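You operate a simulated robot arm through the tools that you are given. There is no shell and no other tool. Be economical: measure what you need, move in short steps, check, and stop when the job is done.

You run a simulated two-armed robot. Do the job below in one go: nothing can be reset, and whatever is moved stays where it is left.

TASK
Prime the grease feeder in the middle of the bright pad, then put it back in the tray.
Fine: hold it with one hand, turn its screw down till grease shows at the nozzle, then hold it again and back the screw off to the top. It ends upright in the frame tray. Set down upright: grease feeder.

It is judged by the outcome, as a careful person would: the job done as asked, and still so three seconds after it is handed in. It fails if anything else is knocked over, pushed out of place, dropped, spilled or broken.

THE ROBOT
Two 7-joint arms with two-finger grippers on one trunk, on a base that drives. Base frame: it is fixed to the floor where the robot stands at the start and does not move with it; the origin is under the middle of the robot, x ahead of it, y to its left, z up; the surface under the hand at the start is at about z = 840. Readings come in mm, rad, newtons and seconds.
The left shoulder is at the start at [40, 162, 1130], the right one opposite. With the tool pointing down near the work surface each hand reaches from about 280 to 740 mm from the robot's upright axis, wherever it stands, measured 20 degrees to its own side. Places, roughly: feeder screw [800, 200, 1000]; top of the bright pad [500, -100, 800]; tray [800, 200, 800]. Payload 2.45 kg a hand.
The tool frame of a hand sits at the grasp point between the pads (the TCP): z along the fingers, y along the line on which they close. The tips reach 26 mm beyond it. The gripper opens to 96 mm. The gripper's body begins 69 mm behind the TCP.
Orientation is told as [roll, pitch, yaw] about the base's x, y, z axes, in that order, counted from this pose: with the fingers straight down and closing along the base's y, the tool's x points along the base's -x, its y along +y and its z along -z.

THE INTERFACE
- The arms move only by the tool servo_tool. It takes "left_moves", "right_moves" or both (then of equal length, played together; a hand with none holds still); each is a list of rows, each an object (a shift or turn left out is 0, a gripper value left out holds the last) with "delta_rot": the turn, a rotation vector about the base's x, y, z in rad, a list of three; "slide": the shift along the base's x, y, z in mm, a list of three; "gripper": the gripper command, from -1 (fully open) to 1 (shut), values between in proportion. In form: [{"delta_rot": [wx, wy, wz], "slide": [x, y, z], "gripper": gripper}, ...]. A call has 1 to 10 rows; each row is the pose to reach, as a shift and turn from the pose commanded when the call began. A row lasts 0.2 s, in which the tool goes at most 50 mm and 0.15 rad; a call with a longer step from one row to the next is refused whole, and so is a gripper value outside its range. A pose out of reach is approached as far as the arm can. The call stops where the force on the tool passes 60 N (or 10 N more than at its start, if that is more) or the arm is blocked; 0.2 s more then pass. The fingers move at their own pace and stop on an object; they squeeze with about 25 N. The grip force told is the motor's: it shows also when the fingers shut on nothing. Time passes only in rows, and 0.2 s behind the last, so rows that repeat a pose let the fingers close. The reply holds the time, the measured pose of the TCP, the force on the tool along the base axes, the opening and the grip force, in the units named above and with some noise, with the torque about the TCP (base axes, N m) and any sound that the robot's microphone picked up.
- Cameras (640 x 400 px; columns grow to the right, rows downward): "scene" is now at [114.4, 20.6, 1609.2]; the picture's right is [0.24, -0.97, 0.00], its down [-0.70, -0.17, -0.69] and it looks along [0.67, 0.17, -0.72] (base axes); focal length 277 px, centre (320, 200). "left" rides on the left gripper at [82, -3, -98] in its tool frame; the picture's right is [0.04, 1.00, 0.00], its down [-0.73, 0.03, -0.68] and it looks along [-0.68, 0.03, 0.73] (tool axes); focal length 256 px, centre (320, 200). "right" rides on the right gripper at [82, 3, -98] in its tool frame; the picture's right is [-0.04, 1.00, 0.00], its down [-0.73, -0.03, -0.68] and it looks along [-0.68, -0.03, 0.73] (tool axes); focal length 256 px, centre (320, 200).
- capture(camera): a new picture of that camera. The clock stands still meanwhile.
- move_column(by): slides the trunk up (or, below 0, down) by that many mm; the arms and the scene camera ride with it, the base frame stays. It gives what a move gives, with no picture.
- base_move(legs): drives the robot by 1 to 6 legs, each [ahead, left, turn to the left] in mm, mm and rad, along the robot's own axes; the way and the turn of a leg run together, so that a leg with both is an arc; at most 1500 mm and 3.142 rad a leg. The arms and the cameras ride along, it lands a little off, and it stops where it bumps. It gives what a move gives.
- pan_tilt(pan, tilt): turns the head with the scene camera to pan (to the left, within 2.094 rad either way) and tilt (down, from -0.506 to 1.204), counted from straight ahead of the robot. It gives what a move gives.
- measure_at(camera, pixels): for up to 12 pixels [column, row] of the newest picture of that camera ("zoom" is the newest enlarged one), the place [x, y, z] in the base frame of the surface seen there, good to about 2 mm. The clock stands still meanwhile.
- zoom(camera, box): a new picture of the part [left, top, right, bottom] of that camera's present view, enlarged. The clock stands still meanwhile.
- sign_off(): hands the job in; it is judged then, once.

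Keep the steps short. Do not move on a guess: measure, check each grasp and each placing, and mend mistakes. In all there are 80 turns and 78 pictures (those below and enlarged ones count). Leave the grippers open and the arms clear of the work at the hand-in unless told otherwise, and finish with a single line.

The tools are called after ">>>" by a JSON object that holds its "api" and its "payload". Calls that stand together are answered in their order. servo_tool: Moves the arms, as the interface text tells. Its arguments: {"type":"object","properties":{"left_moves":{"type":"array"},"right_moves":{"type":"array"}},"required":[]} The other tools are called the same way: move_column (by) slides the trunk up or down; base_move (legs) drives the base; pan_tilt (pan, tilt) turns the head that bears the scene camera; capture (camera) takes a picture; measure_at (camera, pixels) gives the place of the surface under pixels of a picture; zoom (camera, box) takes an enlarged picture of a part of a camera's view; sign_off () hands the job in.

At the start:

```text
clock: 0.0
left_eef_pos: [444.9, 274.7, 1370.4]
left_tool_rot: [-0.002, 0.001, 0.0]
left_contact_force: [-0.7, -0.2, 0.0]
left_ft_torque: [-0.01, 0.02, -0.01]
left_gripper_width: 96.1
left_grip_force: 0.2
right_eef_pos: [438.8, -110.9, 1370.4]
right_tool_rot: [0.001, 0.0, 0.0]
right_contact_force: [0.4, 0.2, -0.6]
right_ft_torque: [-0.05, 0.0, 0.0]
right_gripper_width: 96.1
right_grip_force: 0.2
trunk travel left (down, up): [-300.0, 267.0]
robot x, y, heading: [-0.5, 1.7, 0.0]
head pan, tilt: [0.244, 0.801]
```

scene: 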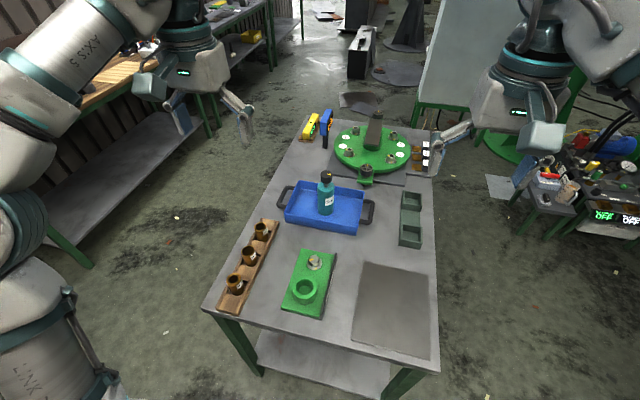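
right: 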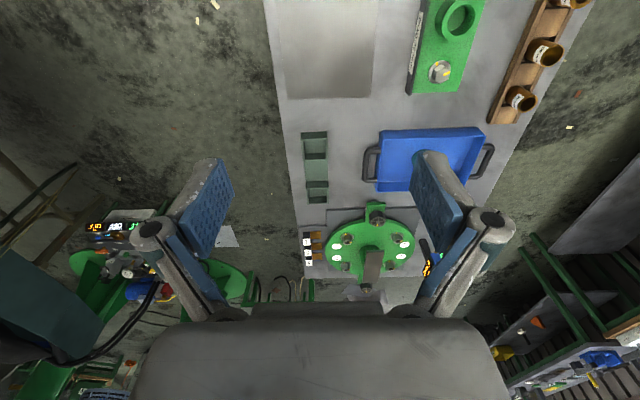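
left: 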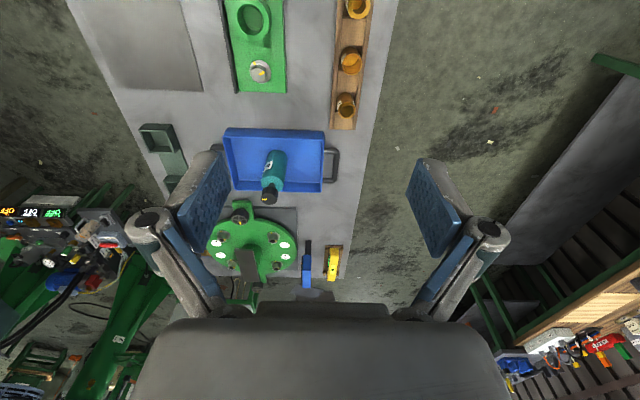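

I see a teal bottle-like item with a black top in the blue tray near (326,192), and a lighter grey square near (392,308). I'll zoom in on both to identify the feeder.

>>> {"api": "zoom", "payload": {"camera": "scene", "box": [270, 150, 390, 245]}}

>>> {"api": "measure_at", "payload": {"camera": "scene", "pixels": [[326, 172], [327, 183], [325, 208], [366, 264], [432, 276], [352, 338], [428, 358], [295, 210], [350, 222], [284, 190], [374, 204], [364, 192]]}}

```text
4.21 times, centred on (330, 198) of scene
```

zoom: 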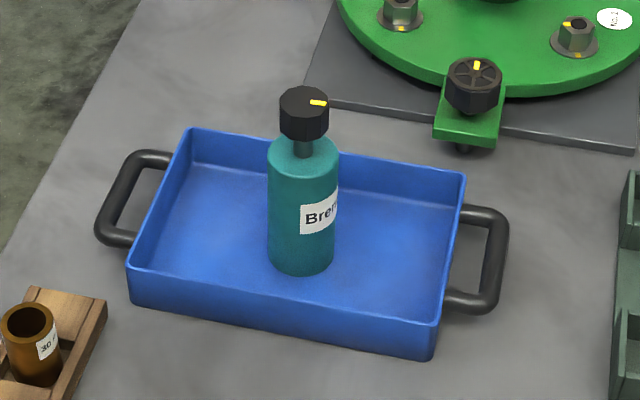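

```text
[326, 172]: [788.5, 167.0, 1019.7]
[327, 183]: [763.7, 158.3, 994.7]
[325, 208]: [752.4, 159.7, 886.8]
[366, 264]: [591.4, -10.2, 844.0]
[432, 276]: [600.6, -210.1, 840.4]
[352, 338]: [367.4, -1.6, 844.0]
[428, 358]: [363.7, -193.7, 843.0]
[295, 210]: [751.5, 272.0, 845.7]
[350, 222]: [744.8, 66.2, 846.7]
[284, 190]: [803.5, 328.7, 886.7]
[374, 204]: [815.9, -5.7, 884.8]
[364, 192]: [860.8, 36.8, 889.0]
```

The feeder is the teal cylinder with a black knob that has a yellow mark. I'll measure points on it in the enlarged picture for its axis, diameter and heights. I'll also zoom in on it with the left camera to find the nozzle.

>>> {"api": "measure_at", "payload": {"camera": "zoom", "pixels": [[303, 95], [304, 128], [303, 148], [283, 155], [325, 155], [290, 175], [272, 200], [333, 245], [300, 260], [285, 235], [155, 262], [460, 180]]}}

>>> {"api": "zoom", "payload": {"camera": "left", "box": [210, 120, 350, 210]}}

>>> {"api": "zoom", "payload": {"camera": "scene", "box": [200, 220, 450, 376]}}

```text
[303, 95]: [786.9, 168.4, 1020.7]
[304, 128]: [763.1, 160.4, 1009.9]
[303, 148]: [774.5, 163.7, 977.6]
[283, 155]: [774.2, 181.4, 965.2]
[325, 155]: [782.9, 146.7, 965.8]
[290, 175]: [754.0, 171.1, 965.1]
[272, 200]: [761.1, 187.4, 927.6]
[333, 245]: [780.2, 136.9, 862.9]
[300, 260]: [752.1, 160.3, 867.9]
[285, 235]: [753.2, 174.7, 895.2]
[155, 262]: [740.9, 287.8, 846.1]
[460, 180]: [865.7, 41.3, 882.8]
```

```text
4.44 times, centred on (280, 165) of left
```

zoom: 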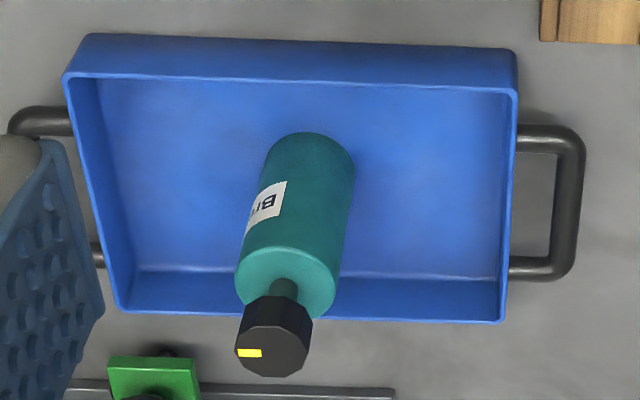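

```text
2.56 times, centred on (325, 298) of scene
```

zoom: 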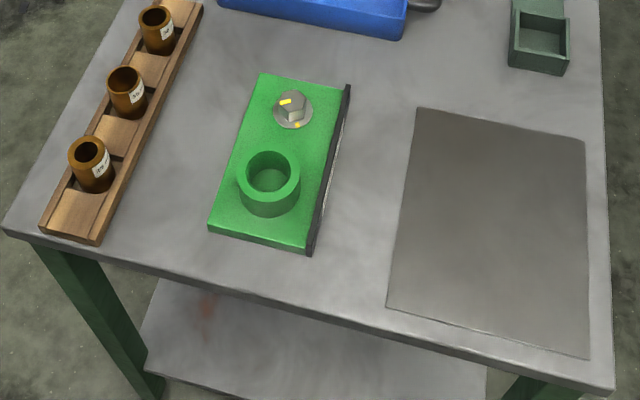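

The feeder's axis is at about (781, 163) and its body is about 58 mm across, from z 848 to 965. The knob is about 38 mm across, from z 984 to 1020. The left hand will hold the body, with fingers pointing forward and 30° below level, which keeps the knob free from above. First I'll bring the left hand tilted to a point in front of and above the feeder.

>>> {"api": "servo_tool", "payload": {"left_moves": [{"slide": [22, -11, -39], "delta_rot": [0, -0.12, 0], "gripper": -1}, {"slide": [45, -22, -78], "delta_rot": [0, -0.24, 0]}, {"slide": [67, -33, -117], "delta_rot": [0, -0.36, 0]}, {"slide": [90, -45, -156], "delta_rot": [0, -0.48, 0]}, {"slide": [112, -56, -195], "delta_rot": [0, -0.6, 0]}, {"slide": [135, -67, -234], "delta_rot": [0, -0.72, 0]}, {"slide": [157, -78, -273], "delta_rot": [0, -0.84, 0]}, {"slide": [180, -90, -312], "delta_rot": [0, -0.95, 0]}, {"slide": [202, -101, -351], "delta_rot": [0, -1.05, 0]}, {"slide": [225, -112, -390], "delta_rot": [0, -1.05, 0]}]}}

>>> {"api": "capture", "payload": {"camera": "scene"}}

>>> {"api": "capture", "payload": {"camera": "left"}}

```text
clock: 2.2
left_eef_pos: [665.9, 163.7, 980.2]
left_tool_rot: [-0.001, -1.053, 0.001]
left_contact_force: [0.8, 0.1, 0.7]
left_ft_torque: [0.0, 0.0, 0.01]
left_gripper_width: 96.0
left_grip_force: 0.1
right_eef_pos: [436.4, -114.1, 1371.5]
right_tool_rot: [0.001, -0.002, 0.0]
right_contact_force: [0.0, -0.1, 0.0]
right_ft_torque: [0.0, 0.03, 0.0]
right_gripper_width: 96.1
right_grip_force: 0.1
trunk travel left (down, up): [-300.0, 267.0]
robot x, y, heading: [-2.8, -0.4, -0.003]
head pan, tilt: [0.244, 0.801]
```

```text
71 pictures are left
```

scene: 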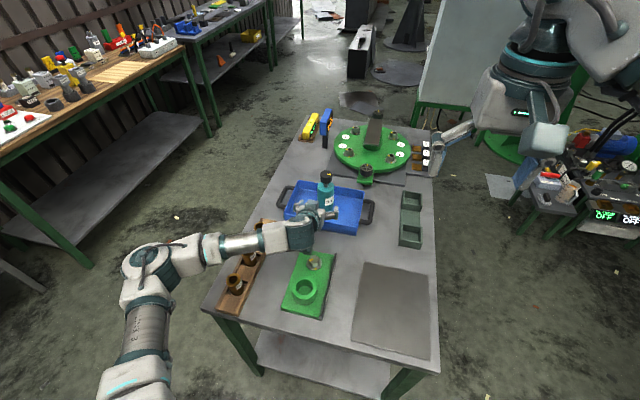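

```text
70 pictures are left
```

left: 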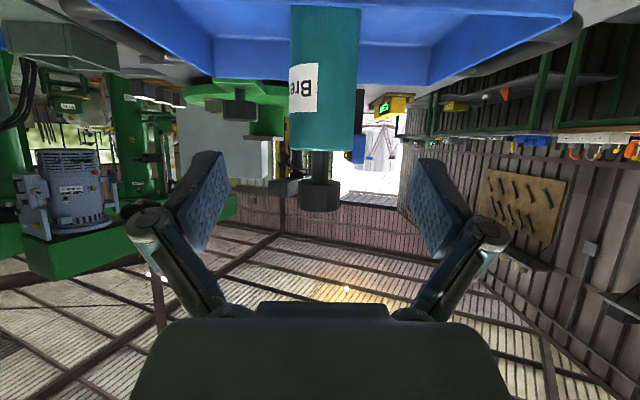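

The hand is lined up with the feeder, which sits at column 325 of the left picture. The forearm passes over the amber cups, so I'll check how high it is there before going lower.

>>> {"api": "measure_at", "payload": {"camera": "scene", "pixels": [[240, 244], [270, 237], [212, 248], [180, 260], [150, 262], [300, 232], [262, 224], [236, 282]]}}

>>> {"api": "zoom", "payload": {"camera": "scene", "box": [130, 160, 390, 322]}}

```text
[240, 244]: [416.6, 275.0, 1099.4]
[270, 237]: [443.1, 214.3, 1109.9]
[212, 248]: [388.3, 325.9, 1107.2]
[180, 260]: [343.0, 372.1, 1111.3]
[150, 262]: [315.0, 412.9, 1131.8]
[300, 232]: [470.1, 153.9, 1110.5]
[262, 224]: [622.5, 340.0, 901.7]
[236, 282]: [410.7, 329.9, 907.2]
```

```text
2.46 times, centred on (260, 241) of scene
```

zoom: 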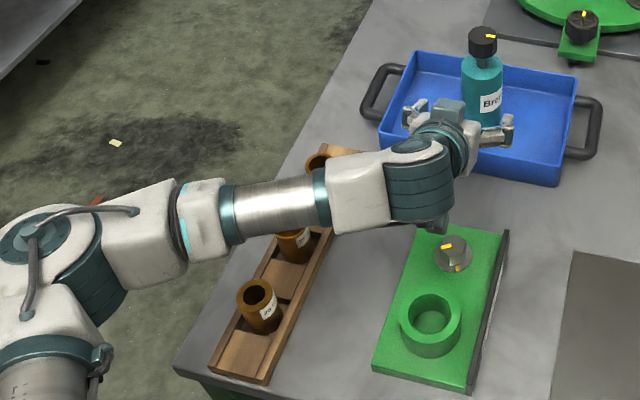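

The forearm's underside is around z 1000 and the cup tops are at 907. The approach lowers the wrist by about 70 mm, which leaves enough room. I'll go in along the finger direction in two steps and check in between.

>>> {"api": "servo_tool", "payload": {"left_moves": [{"slide": [30, 0, -19]}, {"slide": [60, -0.5, -38]}, {"slide": [75, -0.5, -48]}]}}

>>> {"api": "zoom", "payload": {"camera": "scene", "box": [130, 160, 390, 322]}}

>>> {"api": "capture", "payload": {"camera": "left"}}

```text
clock: 3.0
left_eef_pos: [740.0, 163.3, 933.1]
left_tool_rot: [0.0, -1.053, 0.0]
left_contact_force: [0.4, 0.1, -0.6]
left_ft_torque: [0.01, -0.02, -0.01]
left_gripper_width: 96.1
left_grip_force: 0.1
right_eef_pos: [433.6, -113.7, 1372.6]
right_tool_rot: [0.002, -0.003, -0.001]
right_contact_force: [-0.3, 0.9, -0.1]
right_ft_torque: [0.0, -0.01, -0.03]
right_gripper_width: 95.8
right_grip_force: 0.0
trunk travel left (down, up): [-300.0, 267.0]
robot x, y, heading: [-1.8, -1.3, 0.0]
head pan, tilt: [0.244, 0.801]
```

```text
2.46 times, centred on (260, 241) of scene
```

zoom: 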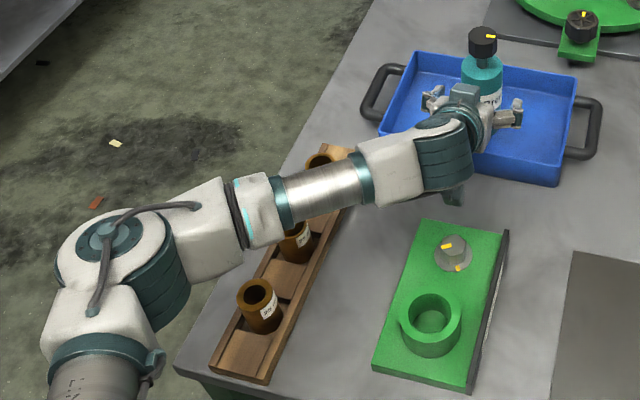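

```text
67 pictures are left
```

left: 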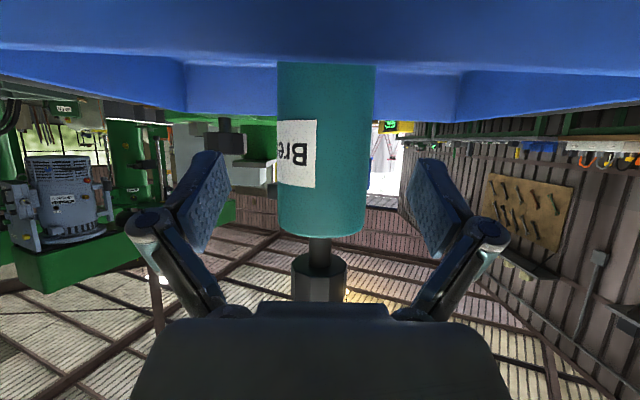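

The feeder body is well centred between the fingers, at column 325. I'll finish the approach to about (781, 163, 908) and close.

>>> {"api": "servo_tool", "payload": {"left_moves": [{"slide": [20, 0, -12]}, {"slide": [40.5, 0, -25]}, {"slide": [40.5, 0, -25]}, {"slide": [40.5, 0, -25], "gripper": 0.1}, {"slide": [40.5, 0, -25], "gripper": 1}, {"slide": [40.5, 0, -25], "gripper": 1}, {"slide": [40.5, 0, -25], "gripper": 1}]}}

>>> {"api": "zoom", "payload": {"camera": "scene", "box": [130, 160, 390, 322]}}

```text
clock: 4.6
left_eef_pos: [780.0, 164.4, 908.5]
left_tool_rot: [-0.001, -1.054, 0.002]
left_contact_force: [0.2, 3.4, 4.4]
left_ft_torque: [0.2, -0.06, 0.01]
left_gripper_width: 56.7
left_grip_force: 24.8
right_eef_pos: [434.6, -112.3, 1372.2]
right_tool_rot: [0.0, -0.004, 0.0]
right_contact_force: [0.3, -0.5, 0.3]
right_ft_torque: [-0.03, 0.03, 0.0]
right_gripper_width: 96.1
right_grip_force: 0.1
trunk travel left (down, up): [-300.0, 267.0]
robot x, y, heading: [0.4, 1.4, -0.0]
head pan, tilt: [0.244, 0.801]
```

```text
2.46 times, centred on (260, 241) of scene
```

zoom: 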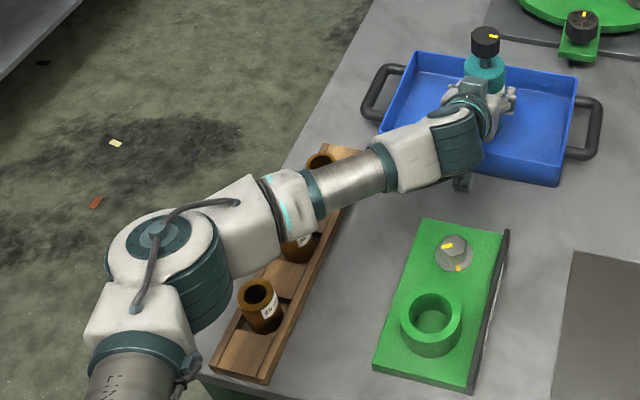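

The body is gripped: opening 56.7 mm, 25 N. I'll lift straight up 110 mm and check that the feeder came along upright.

>>> {"api": "servo_tool", "payload": {"left_moves": [{"slide": [0, 0, 20]}, {"slide": [0, 0, 50]}, {"slide": [0, 0, 85]}, {"slide": [0, 0, 110]}, {"slide": [0, 0, 110]}]}}

>>> {"api": "capture", "payload": {"camera": "scene"}}

```text
clock: 5.8
left_eef_pos: [782.0, 164.3, 1017.4]
left_tool_rot: [0.0, -1.051, 0.0]
left_contact_force: [-0.5, 1.2, -8.0]
left_ft_torque: [0.01, -0.02, 0.0]
left_gripper_width: 56.2
left_grip_force: 25.2
right_eef_pos: [436.0, -112.5, 1371.3]
right_tool_rot: [0.0, -0.002, 0.002]
right_contact_force: [0.4, -0.2, -0.1]
right_ft_torque: [-0.01, 0.02, 0.02]
right_gripper_width: 96.2
right_grip_force: 0.0
trunk travel left (down, up): [-300.0, 267.0]
robot x, y, heading: [-4.3, 3.5, -0.001]
head pan, tilt: [0.244, 0.801]
```

```text
65 pictures are left
```

scene: 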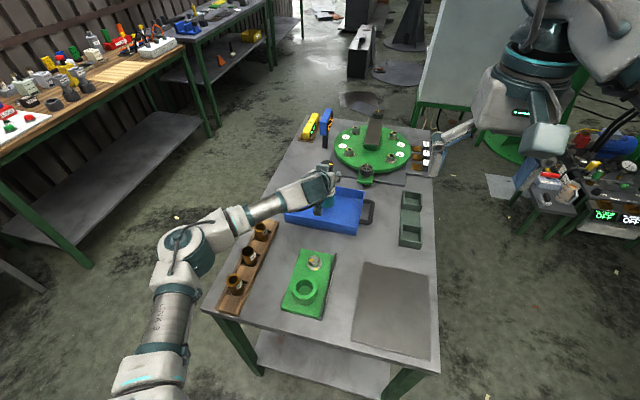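

The lifted load is 8 N and the feeder looks upright. Next I'll carry it at this height to above the middle of the pad, around (482, -105), turning the hand a little so it comes in from the left.

>>> {"api": "servo_tool", "payload": {"left_moves": [{"slide": [-30, -27, 0], "delta_rot": [0, 0, -0.06]}, {"slide": [-60, -54, 0], "delta_rot": [0, 0, -0.12]}, {"slide": [-93, -84, 0], "delta_rot": [0, 0, -0.18]}, {"slide": [-126, -114, 0], "delta_rot": [0, 0, -0.24]}, {"slide": [-160, -144, 0], "delta_rot": [0, 0, -0.32]}, {"slide": [-194, -175, 0], "delta_rot": [0, 0, -0.4]}, {"slide": [-228, -206, 0], "delta_rot": [0, 0, -0.48]}, {"slide": [-262, -236, 0], "delta_rot": [0, 0, -0.54]}, {"slide": [-285, -257, 0], "delta_rot": [0, 0, -0.6]}, {"slide": [-299, -269, 0], "delta_rot": [0, 0, -0.6]}]}}

>>> {"api": "capture", "payload": {"camera": "scene"}}

```text
clock: 8.0
left_eef_pos: [482.7, -108.9, 1017.6]
left_tool_rot: [0.001, -1.051, -0.599]
left_contact_force: [-0.5, 0.1, -8.0]
left_ft_torque: [-0.05, -0.02, 0.01]
left_gripper_width: 56.4
left_grip_force: 25.1
right_eef_pos: [435.9, -115.7, 1371.9]
right_tool_rot: [0.003, -0.001, 0.001]
right_contact_force: [-0.1, -0.8, 0.3]
right_ft_torque: [0.03, -0.02, 0.0]
right_gripper_width: 95.8
right_grip_force: 0.1
trunk travel left (down, up): [-300.0, 267.0]
robot x, y, heading: [-4.7, -0.8, -0.003]
head pan, tilt: [0.244, 0.801]
```

```text
64 pictures are left
```

scene: 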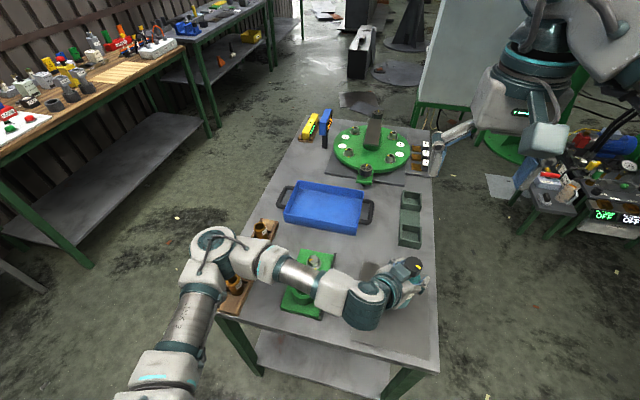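

The feeder is above the pad. Before lowering I'll check the arm's height over the cups and the green block, and get the pad's surface and corners.

>>> {"api": "measure_at", "payload": {"camera": "scene", "pixels": [[212, 240], [245, 255], [270, 262], [300, 275], [330, 290], [365, 305], [240, 268], [364, 266], [416, 266], [416, 340], [420, 268], [305, 307]]}}

>>> {"api": "zoom", "payload": {"camera": "scene", "box": [180, 210, 450, 379]}}

>>> {"api": "capture", "payload": {"camera": "right"}}

```text
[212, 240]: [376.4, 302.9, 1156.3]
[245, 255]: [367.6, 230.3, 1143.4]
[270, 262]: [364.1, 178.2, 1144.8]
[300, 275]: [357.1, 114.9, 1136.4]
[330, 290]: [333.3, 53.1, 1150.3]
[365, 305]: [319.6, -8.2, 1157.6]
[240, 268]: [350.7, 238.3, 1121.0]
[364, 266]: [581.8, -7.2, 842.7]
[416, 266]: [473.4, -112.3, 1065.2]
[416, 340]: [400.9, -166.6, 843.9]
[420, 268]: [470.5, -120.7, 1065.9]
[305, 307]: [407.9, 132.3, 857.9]
```

```text
2.37 times, centred on (315, 294) of scene
```

zoom: 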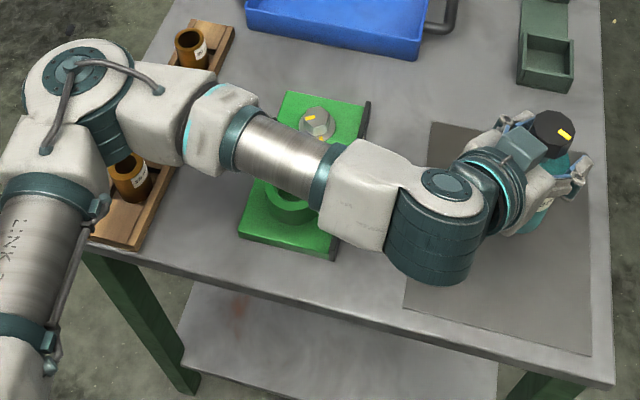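

```text
62 pictures are left
```

right: 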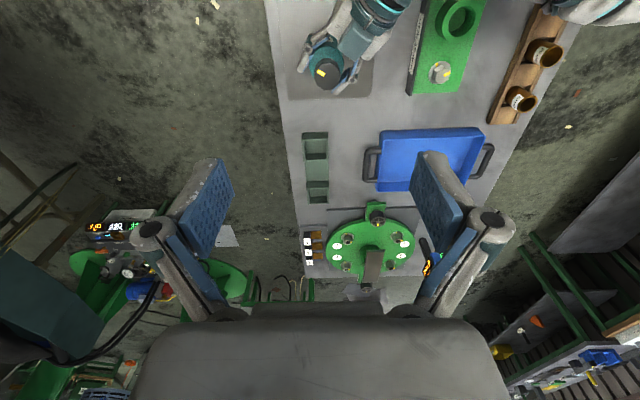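

The elbow housing would drop close to the cups when I lower the hand. I'll raise the trunk 200 mm first so the elbow stays high, then lower the hand.

>>> {"api": "move_column", "payload": {"by": 200}}

```text
clock: 10.2
left_eef_pos: [483.3, -109.2, 1217.0]
left_tool_rot: [-0.003, -1.05, -0.599]
left_contact_force: [-0.6, 0.0, -8.5]
left_ft_torque: [-0.02, -0.05, -0.01]
left_gripper_width: 56.2
left_grip_force: 24.9
right_eef_pos: [436.5, -114.6, 1571.7]
right_tool_rot: [0.001, 0.0, -0.002]
right_contact_force: [-0.7, 0.1, -0.3]
right_ft_torque: [0.05, 0.01, -0.06]
right_gripper_width: 96.2
right_grip_force: 0.1
trunk travel left (down, up): [-500.0, 67.0]
robot x, y, heading: [-2.4, 0.3, 0.003]
head pan, tilt: [0.244, 0.801]
```

Now I'll lower the hand by 300 mm to just above the pad.

>>> {"api": "servo_tool", "payload": {"left_moves": [{"slide": [0, 0, -40]}, {"slide": [-1, 1, -85]}, {"slide": [-2, 2, -130]}, {"slide": [-2, 3, -175]}, {"slide": [-2, 4, -220]}, {"slide": [-2, 4, -260]}, {"slide": [-2, 4, -285]}, {"slide": [-2, 4, -297]}, {"slide": [-2, 4, -297]}]}}

>>> {"api": "capture", "payload": {"camera": "scene"}}

```text
clock: 12.2
left_eef_pos: [475.2, -174.7, 977.0]
left_tool_rot: [0.054, -1.022, -0.588]
left_contact_force: [3.1, 0.3, 35.9]
left_ft_torque: [0.95, 0.01, 0.15]
left_gripper_width: 27.0
left_grip_force: 24.0
left hand out of reach, approached as far as the arm can: row 3, 4, 5, 6, 7, 8, 9
right_eef_pos: [434.8, -115.0, 1571.0]
right_tool_rot: [0.003, -0.003, 0.001]
right_contact_force: [1.4, 1.2, -1.0]
right_ft_torque: [-0.06, 0.13, -0.03]
right_gripper_width: 96.0
right_grip_force: 0.1
trunk travel left (down, up): [-500.0, 67.0]
robot x, y, heading: [0.5, 2.7, 0.001]
head pan, tilt: [0.244, 0.801]
```

```text
61 pictures are left
```

scene: 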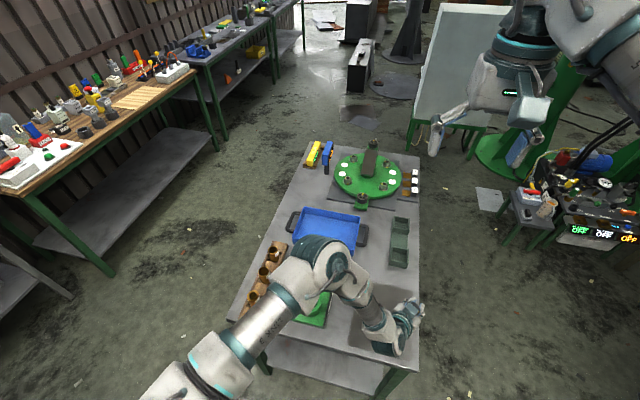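

That went wrong. The arm left its path because the pose was out of reach, and the opening is now 27 mm. I'll hold still and look closely.

>>> {"api": "zoom", "payload": {"camera": "scene", "box": [330, 270, 450, 390]}}

>>> {"api": "capture", "payload": {"camera": "left"}}

>>> {"api": "capture", "payload": {"camera": "right"}}

```text
3.33 times, centred on (390, 330) of scene
```

zoom: 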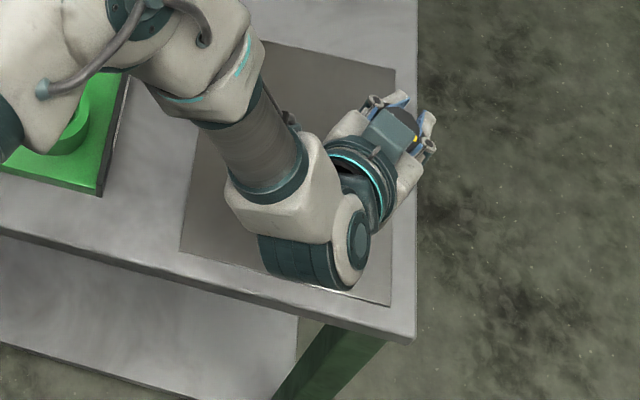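

```text
59 pictures are left
```

left: 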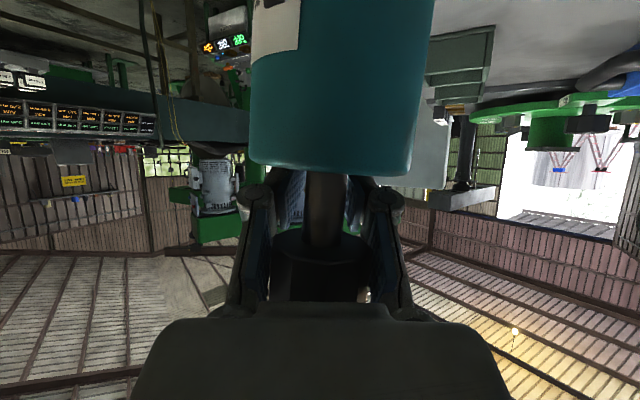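

```text
58 pictures are left
```

right: 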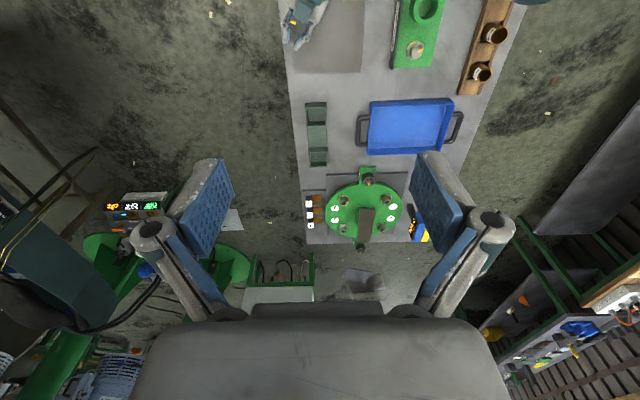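

In the left picture the feeder's neck and knob are between the fingers, so the hand slid up the feeder. I'll measure the body to see whether it stands upright on the pad.

>>> {"api": "measure_at", "payload": {"camera": "left", "pixels": [[350, 5], [345, 60], [340, 120], [335, 165], [270, 120], [400, 120], [270, 60], [410, 60], [325, 210], [320, 280], [300, 280], [345, 280]]}}

>>> {"api": "pan_tilt", "payload": {"pan": -0.15, "tilt": 1.0}}

>>> {"api": "capture", "payload": {"camera": "scene"}}

```text
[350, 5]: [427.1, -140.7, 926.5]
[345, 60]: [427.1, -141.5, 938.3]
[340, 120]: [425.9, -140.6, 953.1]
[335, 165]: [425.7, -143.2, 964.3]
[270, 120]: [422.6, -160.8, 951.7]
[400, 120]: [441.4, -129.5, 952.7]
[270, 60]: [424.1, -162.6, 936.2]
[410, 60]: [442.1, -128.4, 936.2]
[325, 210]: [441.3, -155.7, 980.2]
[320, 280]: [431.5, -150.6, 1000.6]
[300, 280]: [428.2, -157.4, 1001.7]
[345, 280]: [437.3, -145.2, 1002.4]
```

```text
clock: 13.0
left_eef_pos: [473.1, -169.4, 973.8]
left_tool_rot: [0.04, -1.01, -0.566]
left_contact_force: [6.3, 7.2, 27.6]
left_ft_torque: [0.56, 0.41, -0.12]
left_gripper_width: 24.8
left_grip_force: 24.9
right_eef_pos: [431.9, -114.2, 1573.7]
right_tool_rot: [0.003, -0.005, -0.001]
right_contact_force: [-0.1, 0.4, 1.2]
right_ft_torque: [0.03, -0.03, -0.02]
right_gripper_width: 95.8
right_grip_force: 0.0
trunk travel left (down, up): [-500.0, 67.0]
robot x, y, heading: [2.9, -2.6, 0.0]
head pan, tilt: [-0.15, 1.0]
```

```text
57 pictures are left
```

scene: 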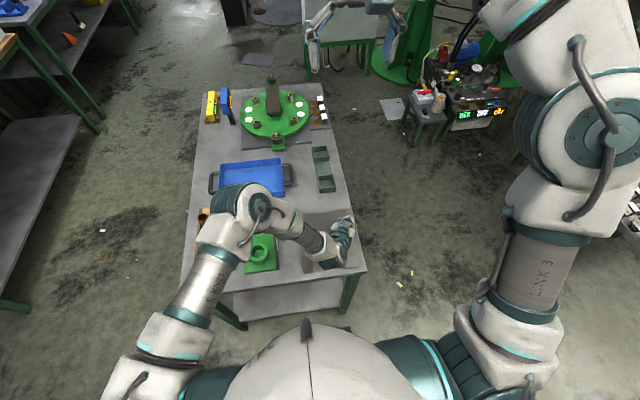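

The body is vertical with its axis at about (450, -158) and its top at 965, so it stands upright on the pad, though off centre. The fingers are around the neck and press down with about 28 N. I'll raise the trunk 5 mm to ease that pressure before opening.

>>> {"api": "move_column", "payload": {"by": 5}}

```text
clock: 13.6
left_eef_pos: [468.4, -175.3, 974.4]
left_tool_rot: [0.053, -0.997, -0.595]
left_contact_force: [3.7, -0.7, -5.6]
left_ft_torque: [-0.12, -0.21, -0.04]
left_gripper_width: 24.8
left_grip_force: 24.7
right_eef_pos: [433.4, -115.5, 1576.6]
right_tool_rot: [0.003, -0.001, 0.001]
right_contact_force: [0.4, -1.0, -1.0]
right_ft_torque: [-0.04, 0.0, 0.02]
right_gripper_width: 96.0
right_grip_force: 0.0
trunk travel left (down, up): [-505.0, 62.0]
robot x, y, heading: [-1.5, 1.5, 0.001]
head pan, tilt: [-0.15, 1.0]
```

The vertical force is now about -6 N, so nearly nothing presses down. I'll check the feeder's uprightness again with the left camera.

>>> {"api": "capture", "payload": {"camera": "left"}}

>>> {"api": "measure_at", "payload": {"camera": "left", "pixels": [[345, 5], [340, 60], [335, 100], [332, 140], [270, 100], [400, 100], [325, 165], [325, 200], [320, 280], [240, 230], [395, 230]]}}

```text
56 pictures are left
```

left: 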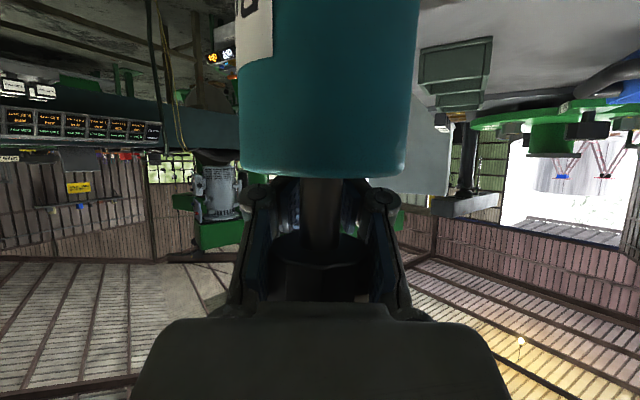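

```text
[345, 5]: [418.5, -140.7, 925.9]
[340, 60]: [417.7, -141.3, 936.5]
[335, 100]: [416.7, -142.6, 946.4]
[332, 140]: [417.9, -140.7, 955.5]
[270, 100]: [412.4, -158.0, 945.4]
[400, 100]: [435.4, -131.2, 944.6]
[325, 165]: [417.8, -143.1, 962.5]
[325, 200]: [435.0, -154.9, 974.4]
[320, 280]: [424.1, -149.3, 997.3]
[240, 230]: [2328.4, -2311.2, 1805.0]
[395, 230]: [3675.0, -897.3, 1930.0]
```

It is still upright: the body front reads x 417–418 at every height. The forces are small, so I'll open the gripper in place.

>>> {"api": "servo_tool", "payload": {"left_moves": [{"gripper": -1}]}}

>>> {"api": "capture", "payload": {"camera": "left"}}

```text
clock: 14.0
left_eef_pos: [470.3, -176.0, 975.9]
left_tool_rot: [0.056, -1.0, -0.599]
left_contact_force: [-1.1, 0.4, 1.0]
left_ft_torque: [-0.03, -0.05, 0.06]
left_gripper_width: 94.8
left_grip_force: 0.0
right_eef_pos: [435.5, -115.6, 1577.4]
right_tool_rot: [0.005, -0.005, -0.001]
right_contact_force: [0.3, -0.2, 0.6]
right_ft_torque: [0.01, 0.02, -0.01]
right_gripper_width: 95.7
right_grip_force: 0.1
trunk travel left (down, up): [-505.0, 62.0]
robot x, y, heading: [1.7, -1.6, -0.001]
head pan, tilt: [-0.15, 1.0]
```

```text
55 pictures are left
```

left: 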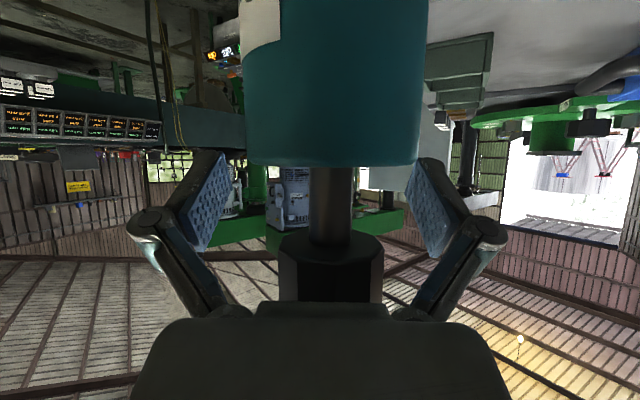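

The gripper is open and the forces are zero. The arm's commanded pose is ill-defined, so I'll pull the hand straight off by driving the base back along the finger direction: 100 mm back and 66 mm left.

>>> {"api": "base_move", "payload": {"legs": [[-100, 66, 0]]}}

>>> {"api": "capture", "payload": {"camera": "scene"}}

>>> {"api": "capture", "payload": {"camera": "left"}}

```text
clock: 15.2
left_eef_pos: [370.8, -133.9, 972.6]
left_tool_rot: [0.083, -0.99, -0.619]
left_contact_force: [-0.7, 0.2, 1.0]
left_ft_torque: [0.04, -0.03, 0.07]
left_gripper_width: 96.1
left_grip_force: 0.0
right_eef_pos: [338.7, -86.5, 1573.9]
right_tool_rot: [0.024, 0.001, -0.001]
right_contact_force: [0.2, -0.9, 0.3]
right_ft_torque: [0.05, 0.04, -0.04]
right_gripper_width: 96.1
right_grip_force: 0.1
trunk travel left (down, up): [-505.0, 62.0]
robot x, y, heading: [-99.0, 56.8, 0.004]
head pan, tilt: [-0.15, 1.0]
```

```text
54 pictures are left
```

scene: 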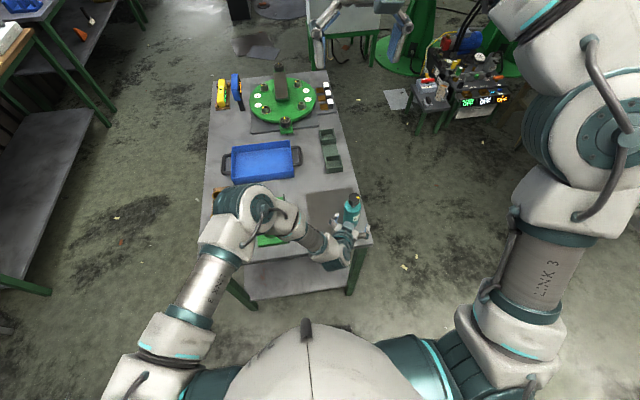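

```text
53 pictures are left
```

left: 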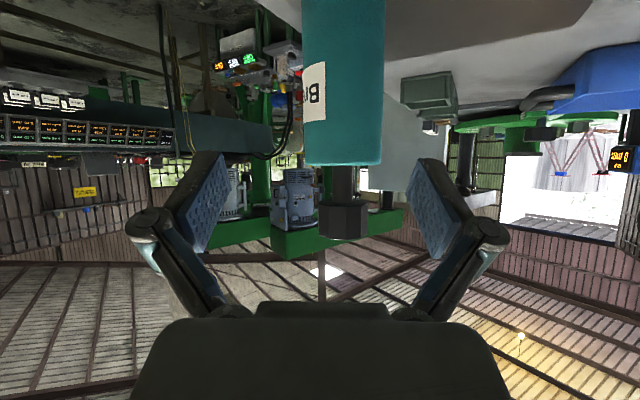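

The feeder stands upright on the pad. I'll drive back further for safe room, then bring the left arm to a good pose well away from everything.

>>> {"api": "base_move", "payload": {"legs": [[-200, 40, 0]]}}

>>> {"api": "servo_tool", "payload": {"left_moves": [{"slide": [0, 0, 45]}, {"slide": [0, 0, 90]}, {"slide": [0, 0, 135]}, {"slide": [0, 0, 180]}, {"slide": [0, 0, 225]}, {"slide": [0, 0, 225]}, {"slide": [0, 0, 225]}]}}

>>> {"api": "capture", "payload": {"camera": "scene"}}

```text
clock: 16.8
left_eef_pos: [169.7, -59.9, 979.8]
left_tool_rot: [0.038, -1.011, -0.581]
left_contact_force: [0.0, 1.3, 0.0]
left_ft_torque: [-0.07, -0.02, -0.12]
left_gripper_width: 96.0
left_grip_force: 0.0
right_eef_pos: [136.2, 7.4, 1579.2]
right_tool_rot: [-0.008, -0.004, 0.0]
right_contact_force: [-0.6, 1.0, -0.5]
right_ft_torque: [-0.14, 0.02, 0.01]
right_gripper_width: 96.1
right_grip_force: 0.1
trunk travel left (down, up): [-505.0, 62.0]
robot x, y, heading: [-300.1, 108.2, -0.0]
head pan, tilt: [-0.15, 1.0]
```

```text
clock: 18.4
left_eef_pos: [163.6, -80.8, 1203.9]
left_tool_rot: [0.076, -1.003, -0.612]
left_contact_force: [0.2, -0.2, 0.0]
left_ft_torque: [0.0, -0.01, 0.0]
left_gripper_width: 96.2
left_grip_force: 0.0
right_eef_pos: [124.9, -24.8, 1579.4]
right_tool_rot: [0.009, -0.01, -0.001]
right_contact_force: [0.0, -0.7, 0.5]
right_ft_torque: [0.01, 0.02, -0.02]
right_gripper_width: 96.2
right_grip_force: 0.1
trunk travel left (down, up): [-505.0, 62.0]
robot x, y, heading: [-300.9, 105.8, -0.003]
head pan, tilt: [-0.15, 1.0]
```

```text
52 pictures are left
```

scene: 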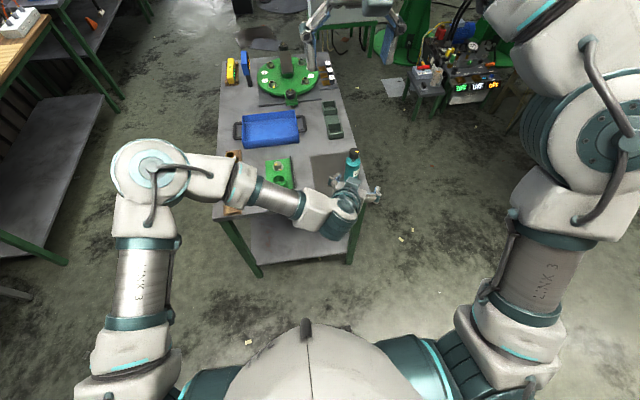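

The arm follows its commands again. I'll bring the left hand to the robot's left with fingers pointing forward and higher up, then lower the trunk by 205 mm. All of this happens away from the table.

>>> {"api": "servo_tool", "payload": {"left_moves": [{"slide": [5, 39, 17], "delta_rot": [-0.009, -0.006, 0.09]}, {"slide": [11, 78, 33], "delta_rot": [-0.018, -0.012, 0.18]}, {"slide": [17, 117, 50], "delta_rot": [-0.027, -0.018, 0.27]}, {"slide": [23, 157, 67], "delta_rot": [-0.037, -0.023, 0.36]}, {"slide": [29, 196, 83], "delta_rot": [-0.046, -0.029, 0.46]}, {"slide": [35, 235, 100], "delta_rot": [-0.055, -0.035, 0.548]}, {"slide": [35, 235, 100], "delta_rot": [-0.055, -0.035, 0.548]}]}}

>>> {"api": "move_column", "payload": {"by": -205}}

>>> {"api": "base_move", "payload": {"legs": [[0, -210, 0], [60, 0, 0]]}}

>>> {"api": "pan_tilt", "payload": {"pan": 0.0, "tilt": 0.85}}

>>> {"api": "capture", "payload": {"camera": "scene"}}

```text
clock: 20.0
left_eef_pos: [198.1, 149.1, 1306.6]
left_tool_rot: [0.005, -1.053, -0.007]
left_contact_force: [-0.2, -1.1, -0.1]
left_ft_torque: [0.01, -0.01, 0.04]
left_gripper_width: 96.0
left_grip_force: 0.1
right_eef_pos: [127.8, -34.4, 1579.8]
right_tool_rot: [0.018, -0.008, -0.003]
right_contact_force: [0.5, 0.5, 0.5]
right_ft_torque: [0.05, 0.05, -0.01]
right_gripper_width: 96.2
right_grip_force: 0.1
trunk travel left (down, up): [-505.0, 62.0]
robot x, y, heading: [-296.4, 102.2, 0.002]
head pan, tilt: [-0.15, 1.0]
```

```text
clock: 22.2
left_eef_pos: [198.8, 147.8, 1101.1]
left_tool_rot: [0.006, -1.057, -0.007]
left_contact_force: [-0.7, -0.4, -0.6]
left_ft_torque: [0.0, -0.01, 0.0]
left_gripper_width: 96.2
left_grip_force: 0.0
right_eef_pos: [123.0, -33.0, 1374.6]
right_tool_rot: [0.018, -0.009, -0.001]
right_contact_force: [0.3, -0.3, 0.7]
right_ft_torque: [0.06, 0.02, 0.0]
right_gripper_width: 95.9
right_grip_force: 0.1
trunk travel left (down, up): [-300.0, 267.0]
robot x, y, heading: [-298.4, 101.2, -0.001]
head pan, tilt: [-0.15, 1.0]
```

```text
clock: 24.4
left_eef_pos: [255.7, -25.6, 1100.9]
left_tool_rot: [-0.054, -1.058, 0.044]
left_contact_force: [0.4, 1.3, -0.4]
left_ft_torque: [-0.08, 0.02, -0.15]
left_gripper_width: 96.2
left_grip_force: 0.0
right_eef_pos: [179.3, -196.8, 1378.6]
right_tool_rot: [-0.015, -0.013, -0.004]
right_contact_force: [-0.2, 2.0, 0.1]
right_ft_torque: [-0.16, -0.04, 0.03]
right_gripper_width: 96.1
right_grip_force: 0.0
trunk travel left (down, up): [-300.0, 267.0]
robot x, y, heading: [-236.8, -103.5, -0.008]
head pan, tilt: [-0.15, 1.0]
```

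```text
clock: 25.1
left_eef_pos: [259.2, -32.7, 1099.8]
left_tool_rot: [-0.032, -1.054, 0.026]
left_contact_force: [0.5, 0.1, -0.3]
left_ft_torque: [-0.05, 0.03, -0.08]
left_gripper_width: 96.2
left_grip_force: 0.0
right_eef_pos: [182.8, -208.9, 1375.3]
right_tool_rot: [-0.005, -0.01, 0.0]
right_contact_force: [-0.5, 0.5, -0.3]
right_ft_torque: [-0.06, 0.03, 0.01]
right_gripper_width: 96.0
right_grip_force: 0.1
trunk travel left (down, up): [-300.0, 267.0]
robot x, y, heading: [-240.0, -96.9, -0.002]
head pan, tilt: [0.0, 0.85]
```

```text
51 pictures are left
```

scene: 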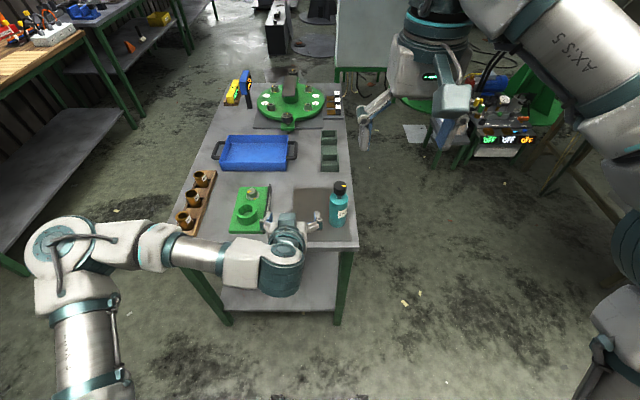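

The feeder stands upright and the arm is clear of it. I'll measure the feeder again.

>>> {"api": "zoom", "payload": {"camera": "scene", "box": [280, 170, 376, 254]}}

>>> {"api": "measure_at", "payload": {"camera": "zoom", "pixels": [[405, 90], [400, 125], [340, 190], [395, 185], [450, 190], [340, 300], [395, 310], [440, 300], [390, 345], [370, 160], [420, 160], [100, 150]]}}

```text
4.76 times, centred on (328, 212) of scene
```

zoom: 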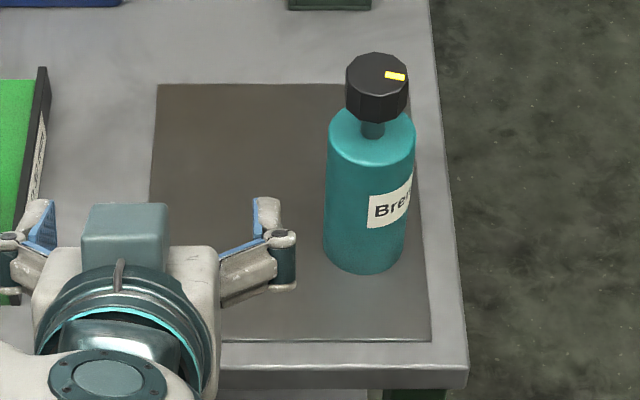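

```text
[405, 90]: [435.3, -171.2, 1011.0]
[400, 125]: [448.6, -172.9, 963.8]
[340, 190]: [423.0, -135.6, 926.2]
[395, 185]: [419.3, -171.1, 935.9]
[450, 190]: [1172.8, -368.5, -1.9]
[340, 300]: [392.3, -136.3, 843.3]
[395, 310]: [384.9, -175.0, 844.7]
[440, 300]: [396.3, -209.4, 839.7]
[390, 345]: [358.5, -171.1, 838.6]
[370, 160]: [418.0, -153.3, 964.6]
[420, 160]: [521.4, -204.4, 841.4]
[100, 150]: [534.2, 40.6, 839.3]
```

I'll take the remaining points I need: the body centre line, the knob top and the pad corners.

>>> {"api": "measure_at", "payload": {"camera": "zoom", "pixels": [[370, 180], [368, 230], [365, 258], [376, 62], [376, 100], [371, 140], [160, 88], [330, 88], [150, 335], [425, 335], [425, 200], [419, 165]]}}

```text
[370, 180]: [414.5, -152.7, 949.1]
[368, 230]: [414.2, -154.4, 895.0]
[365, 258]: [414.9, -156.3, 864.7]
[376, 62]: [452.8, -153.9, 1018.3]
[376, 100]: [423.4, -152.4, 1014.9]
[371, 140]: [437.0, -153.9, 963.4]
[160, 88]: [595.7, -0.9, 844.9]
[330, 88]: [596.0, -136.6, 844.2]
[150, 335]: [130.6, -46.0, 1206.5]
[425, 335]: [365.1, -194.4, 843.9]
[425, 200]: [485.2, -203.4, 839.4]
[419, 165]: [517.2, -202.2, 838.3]
```

The feeder's axis is at (443, -154), and the pad's middle is at about (480, -101). I'll bring the left hand to a pre-grasp point in front of and above the feeder, yawed slightly to the right.

>>> {"api": "servo_tool", "payload": {"left_moves": [{"slide": [0, 0, 0]}, {"slide": [18, -18, -28], "delta_rot": [0, 0, -0.1]}, {"slide": [37, -37, -57], "delta_rot": [0, 0, -0.2]}, {"slide": [56, -56, -85], "delta_rot": [0, 0, -0.3]}, {"slide": [75, -75, -114], "delta_rot": [0, 0, -0.3]}, {"slide": [90, -93, -142], "delta_rot": [0, 0, -0.3]}, {"slide": [90, -93, -142], "delta_rot": [0, 0, -0.3]}, {"slide": [90, -93, -142], "delta_rot": [0, 0, -0.3]}]}}

>>> {"api": "capture", "payload": {"camera": "left"}}

>>> {"api": "capture", "payload": {"camera": "scene"}}

```text
clock: 26.9
left_eef_pos: [347.7, -122.2, 961.3]
left_tool_rot: [-0.038, -1.06, -0.269]
left_contact_force: [0.2, 1.5, -0.1]
left_ft_torque: [-0.09, 0.01, -0.1]
left_gripper_width: 96.0
left_grip_force: 0.0
right_eef_pos: [181.2, -199.5, 1377.1]
right_tool_rot: [-0.012, -0.013, 0.0]
right_contact_force: [-0.1, 0.9, -0.9]
right_ft_torque: [-0.11, 0.02, 0.04]
right_gripper_width: 96.1
right_grip_force: 0.0
trunk travel left (down, up): [-300.0, 267.0]
robot x, y, heading: [-239.7, -96.2, -0.006]
head pan, tilt: [0.0, 0.85]
```

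```text
49 pictures are left
```

left: 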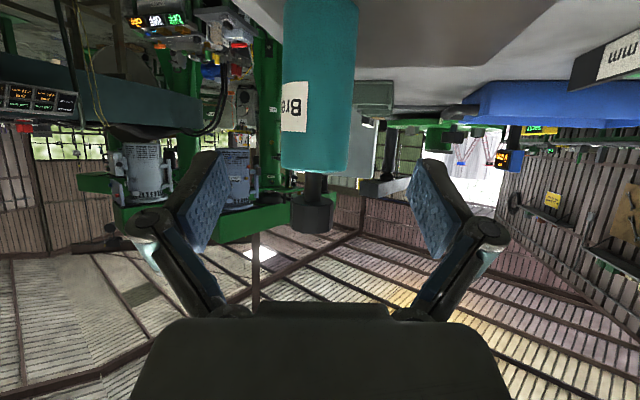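

```text
48 pictures are left
```

scene: 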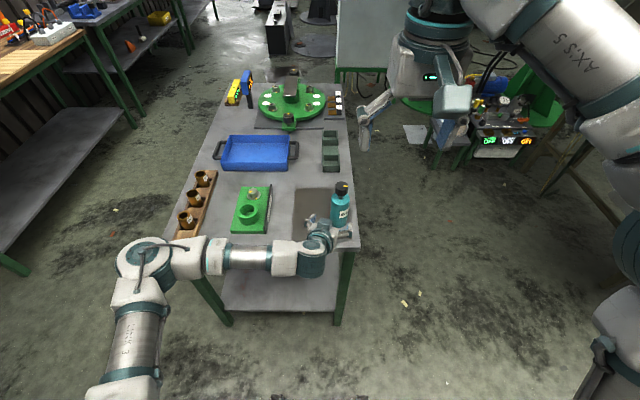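

The hand is lined up, with the feeder at column 318. I'll level the roll slightly, advance 95 mm along the fingers and close on the body.

>>> {"api": "servo_tool", "payload": {"left_moves": [{"slide": [24, -8, -14], "delta_rot": [0.01, 0, 0]}, {"slide": [48, -16, -28], "delta_rot": [0.018, -0.005, 0]}, {"slide": [72, -24, -42], "delta_rot": [0.018, -0.005, 0]}, {"slide": [95, -31.5, -56], "delta_rot": [0.018, -0.005, 0]}, {"slide": [95, -31.5, -56], "delta_rot": [0.018, -0.005, 0]}, {"slide": [95, -31.5, -56], "delta_rot": [0.018, -0.005, 0], "gripper": 0.1}, {"slide": [95, -31.5, -56], "delta_rot": [0.018, -0.005, 0], "gripper": 1}, {"slide": [95, -31.5, -56], "delta_rot": [0.018, -0.005, 0], "gripper": 1}]}}

>>> {"api": "capture", "payload": {"camera": "left"}}

>>> {"api": "capture", "payload": {"camera": "scene"}}

```text
clock: 28.8
left_eef_pos: [438.3, -155.4, 897.7]
left_tool_rot: [0.018, -1.052, -0.31]
left_contact_force: [1.3, 1.4, -1.5]
left_ft_torque: [-0.07, -0.13, -0.07]
left_gripper_width: 0.0
left_grip_force: 25.5
right_eef_pos: [177.7, -206.2, 1377.4]
right_tool_rot: [-0.006, -0.016, -0.001]
right_contact_force: [-0.8, 0.2, 0.1]
right_ft_torque: [-0.11, -0.15, 0.01]
right_gripper_width: 96.0
right_grip_force: 0.0
trunk travel left (down, up): [-300.0, 267.0]
robot x, y, heading: [-244.1, -97.8, -0.005]
head pan, tilt: [0.0, 0.85]
```

```text
47 pictures are left
```

left: 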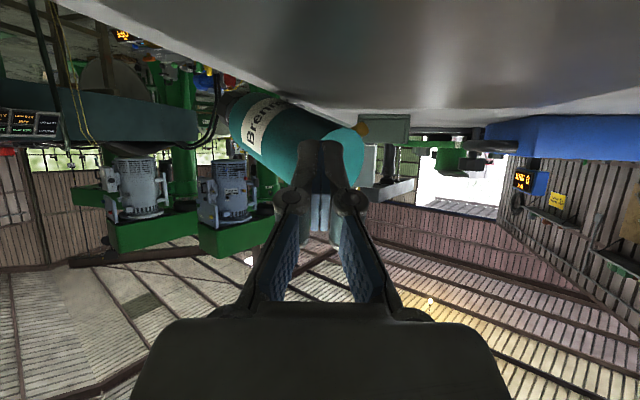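

```text
46 pictures are left
```

scene: 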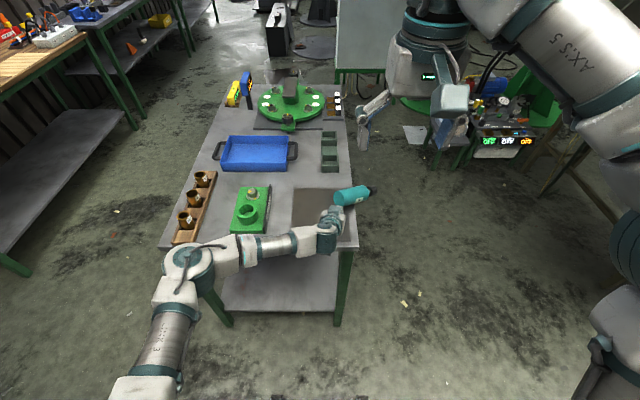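

The feeder has toppled and lies on the table near the right edge. I'll hold still and look closely to see whether it is stable and exactly where it lies.

>>> {"api": "zoom", "payload": {"camera": "scene", "box": [290, 160, 386, 244]}}

>>> {"api": "measure_at", "payload": {"camera": "zoom", "pixels": [[300, 220], [350, 200], [400, 185], [450, 180], [500, 170], [330, 240], [400, 220], [470, 205], [540, 190], [555, 195], [400, 145], [420, 60]]}}

```text
4.76 times, centred on (338, 202) of scene
```

zoom: 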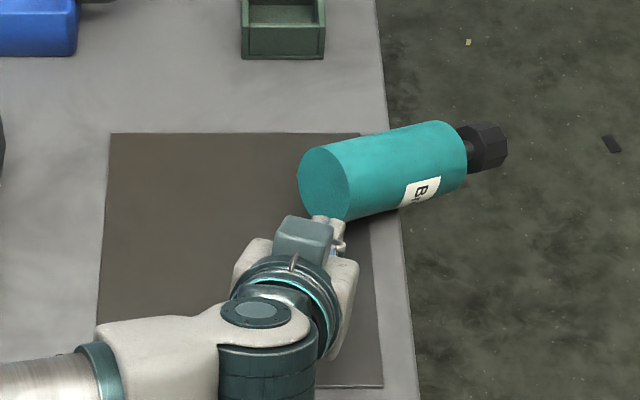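

```text
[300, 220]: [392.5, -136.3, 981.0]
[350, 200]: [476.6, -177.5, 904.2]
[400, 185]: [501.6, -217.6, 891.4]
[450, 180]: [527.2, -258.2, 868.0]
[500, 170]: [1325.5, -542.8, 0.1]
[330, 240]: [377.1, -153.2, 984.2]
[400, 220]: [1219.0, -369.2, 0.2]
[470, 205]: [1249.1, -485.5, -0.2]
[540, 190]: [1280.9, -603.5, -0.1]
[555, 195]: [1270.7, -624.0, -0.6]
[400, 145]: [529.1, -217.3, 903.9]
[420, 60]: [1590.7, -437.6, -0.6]
```

The feeder seems to overhang the right edge. I'll measure the top ridge, the end face and the table edge to see how it is balanced.

>>> {"api": "measure_at", "payload": {"camera": "zoom", "pixels": [[345, 145], [370, 140], [400, 133], [430, 126], [455, 132], [485, 130], [325, 180], [315, 160], [335, 210], [390, 130], [394, 230], [440, 150]]}}

>>> {"api": "measure_at", "payload": {"camera": "left", "pixels": [[250, 110], [300, 130], [340, 130], [350, 160], [365, 128], [240, 150], [290, 170], [330, 160]]}}

>>> {"api": "zoom", "payload": {"camera": "left", "box": [200, 60, 420, 240]}}

```text
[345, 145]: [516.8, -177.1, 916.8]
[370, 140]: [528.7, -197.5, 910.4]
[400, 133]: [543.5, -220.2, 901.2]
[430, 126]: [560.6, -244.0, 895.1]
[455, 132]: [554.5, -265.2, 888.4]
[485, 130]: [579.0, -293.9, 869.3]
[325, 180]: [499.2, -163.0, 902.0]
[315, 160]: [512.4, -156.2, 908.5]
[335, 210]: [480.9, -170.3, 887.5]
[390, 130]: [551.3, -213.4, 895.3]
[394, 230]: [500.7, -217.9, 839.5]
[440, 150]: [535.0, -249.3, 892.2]
```

```text
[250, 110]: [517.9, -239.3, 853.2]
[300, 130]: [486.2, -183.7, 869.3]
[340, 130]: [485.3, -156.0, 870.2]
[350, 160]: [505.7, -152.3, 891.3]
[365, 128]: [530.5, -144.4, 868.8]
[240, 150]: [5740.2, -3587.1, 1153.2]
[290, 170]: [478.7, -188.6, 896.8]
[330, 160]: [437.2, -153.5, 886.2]
```

```text
2.22 times, centred on (310, 150) of left
```

zoom: 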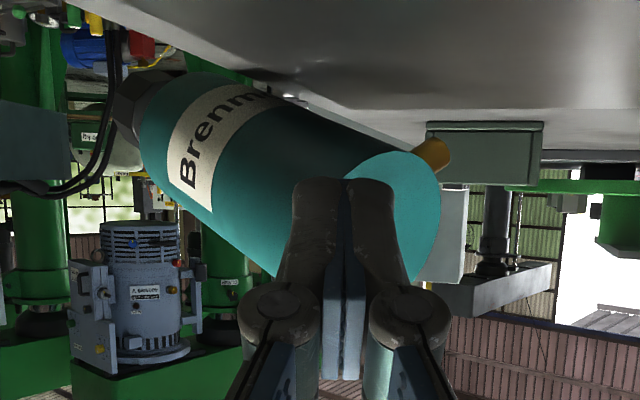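

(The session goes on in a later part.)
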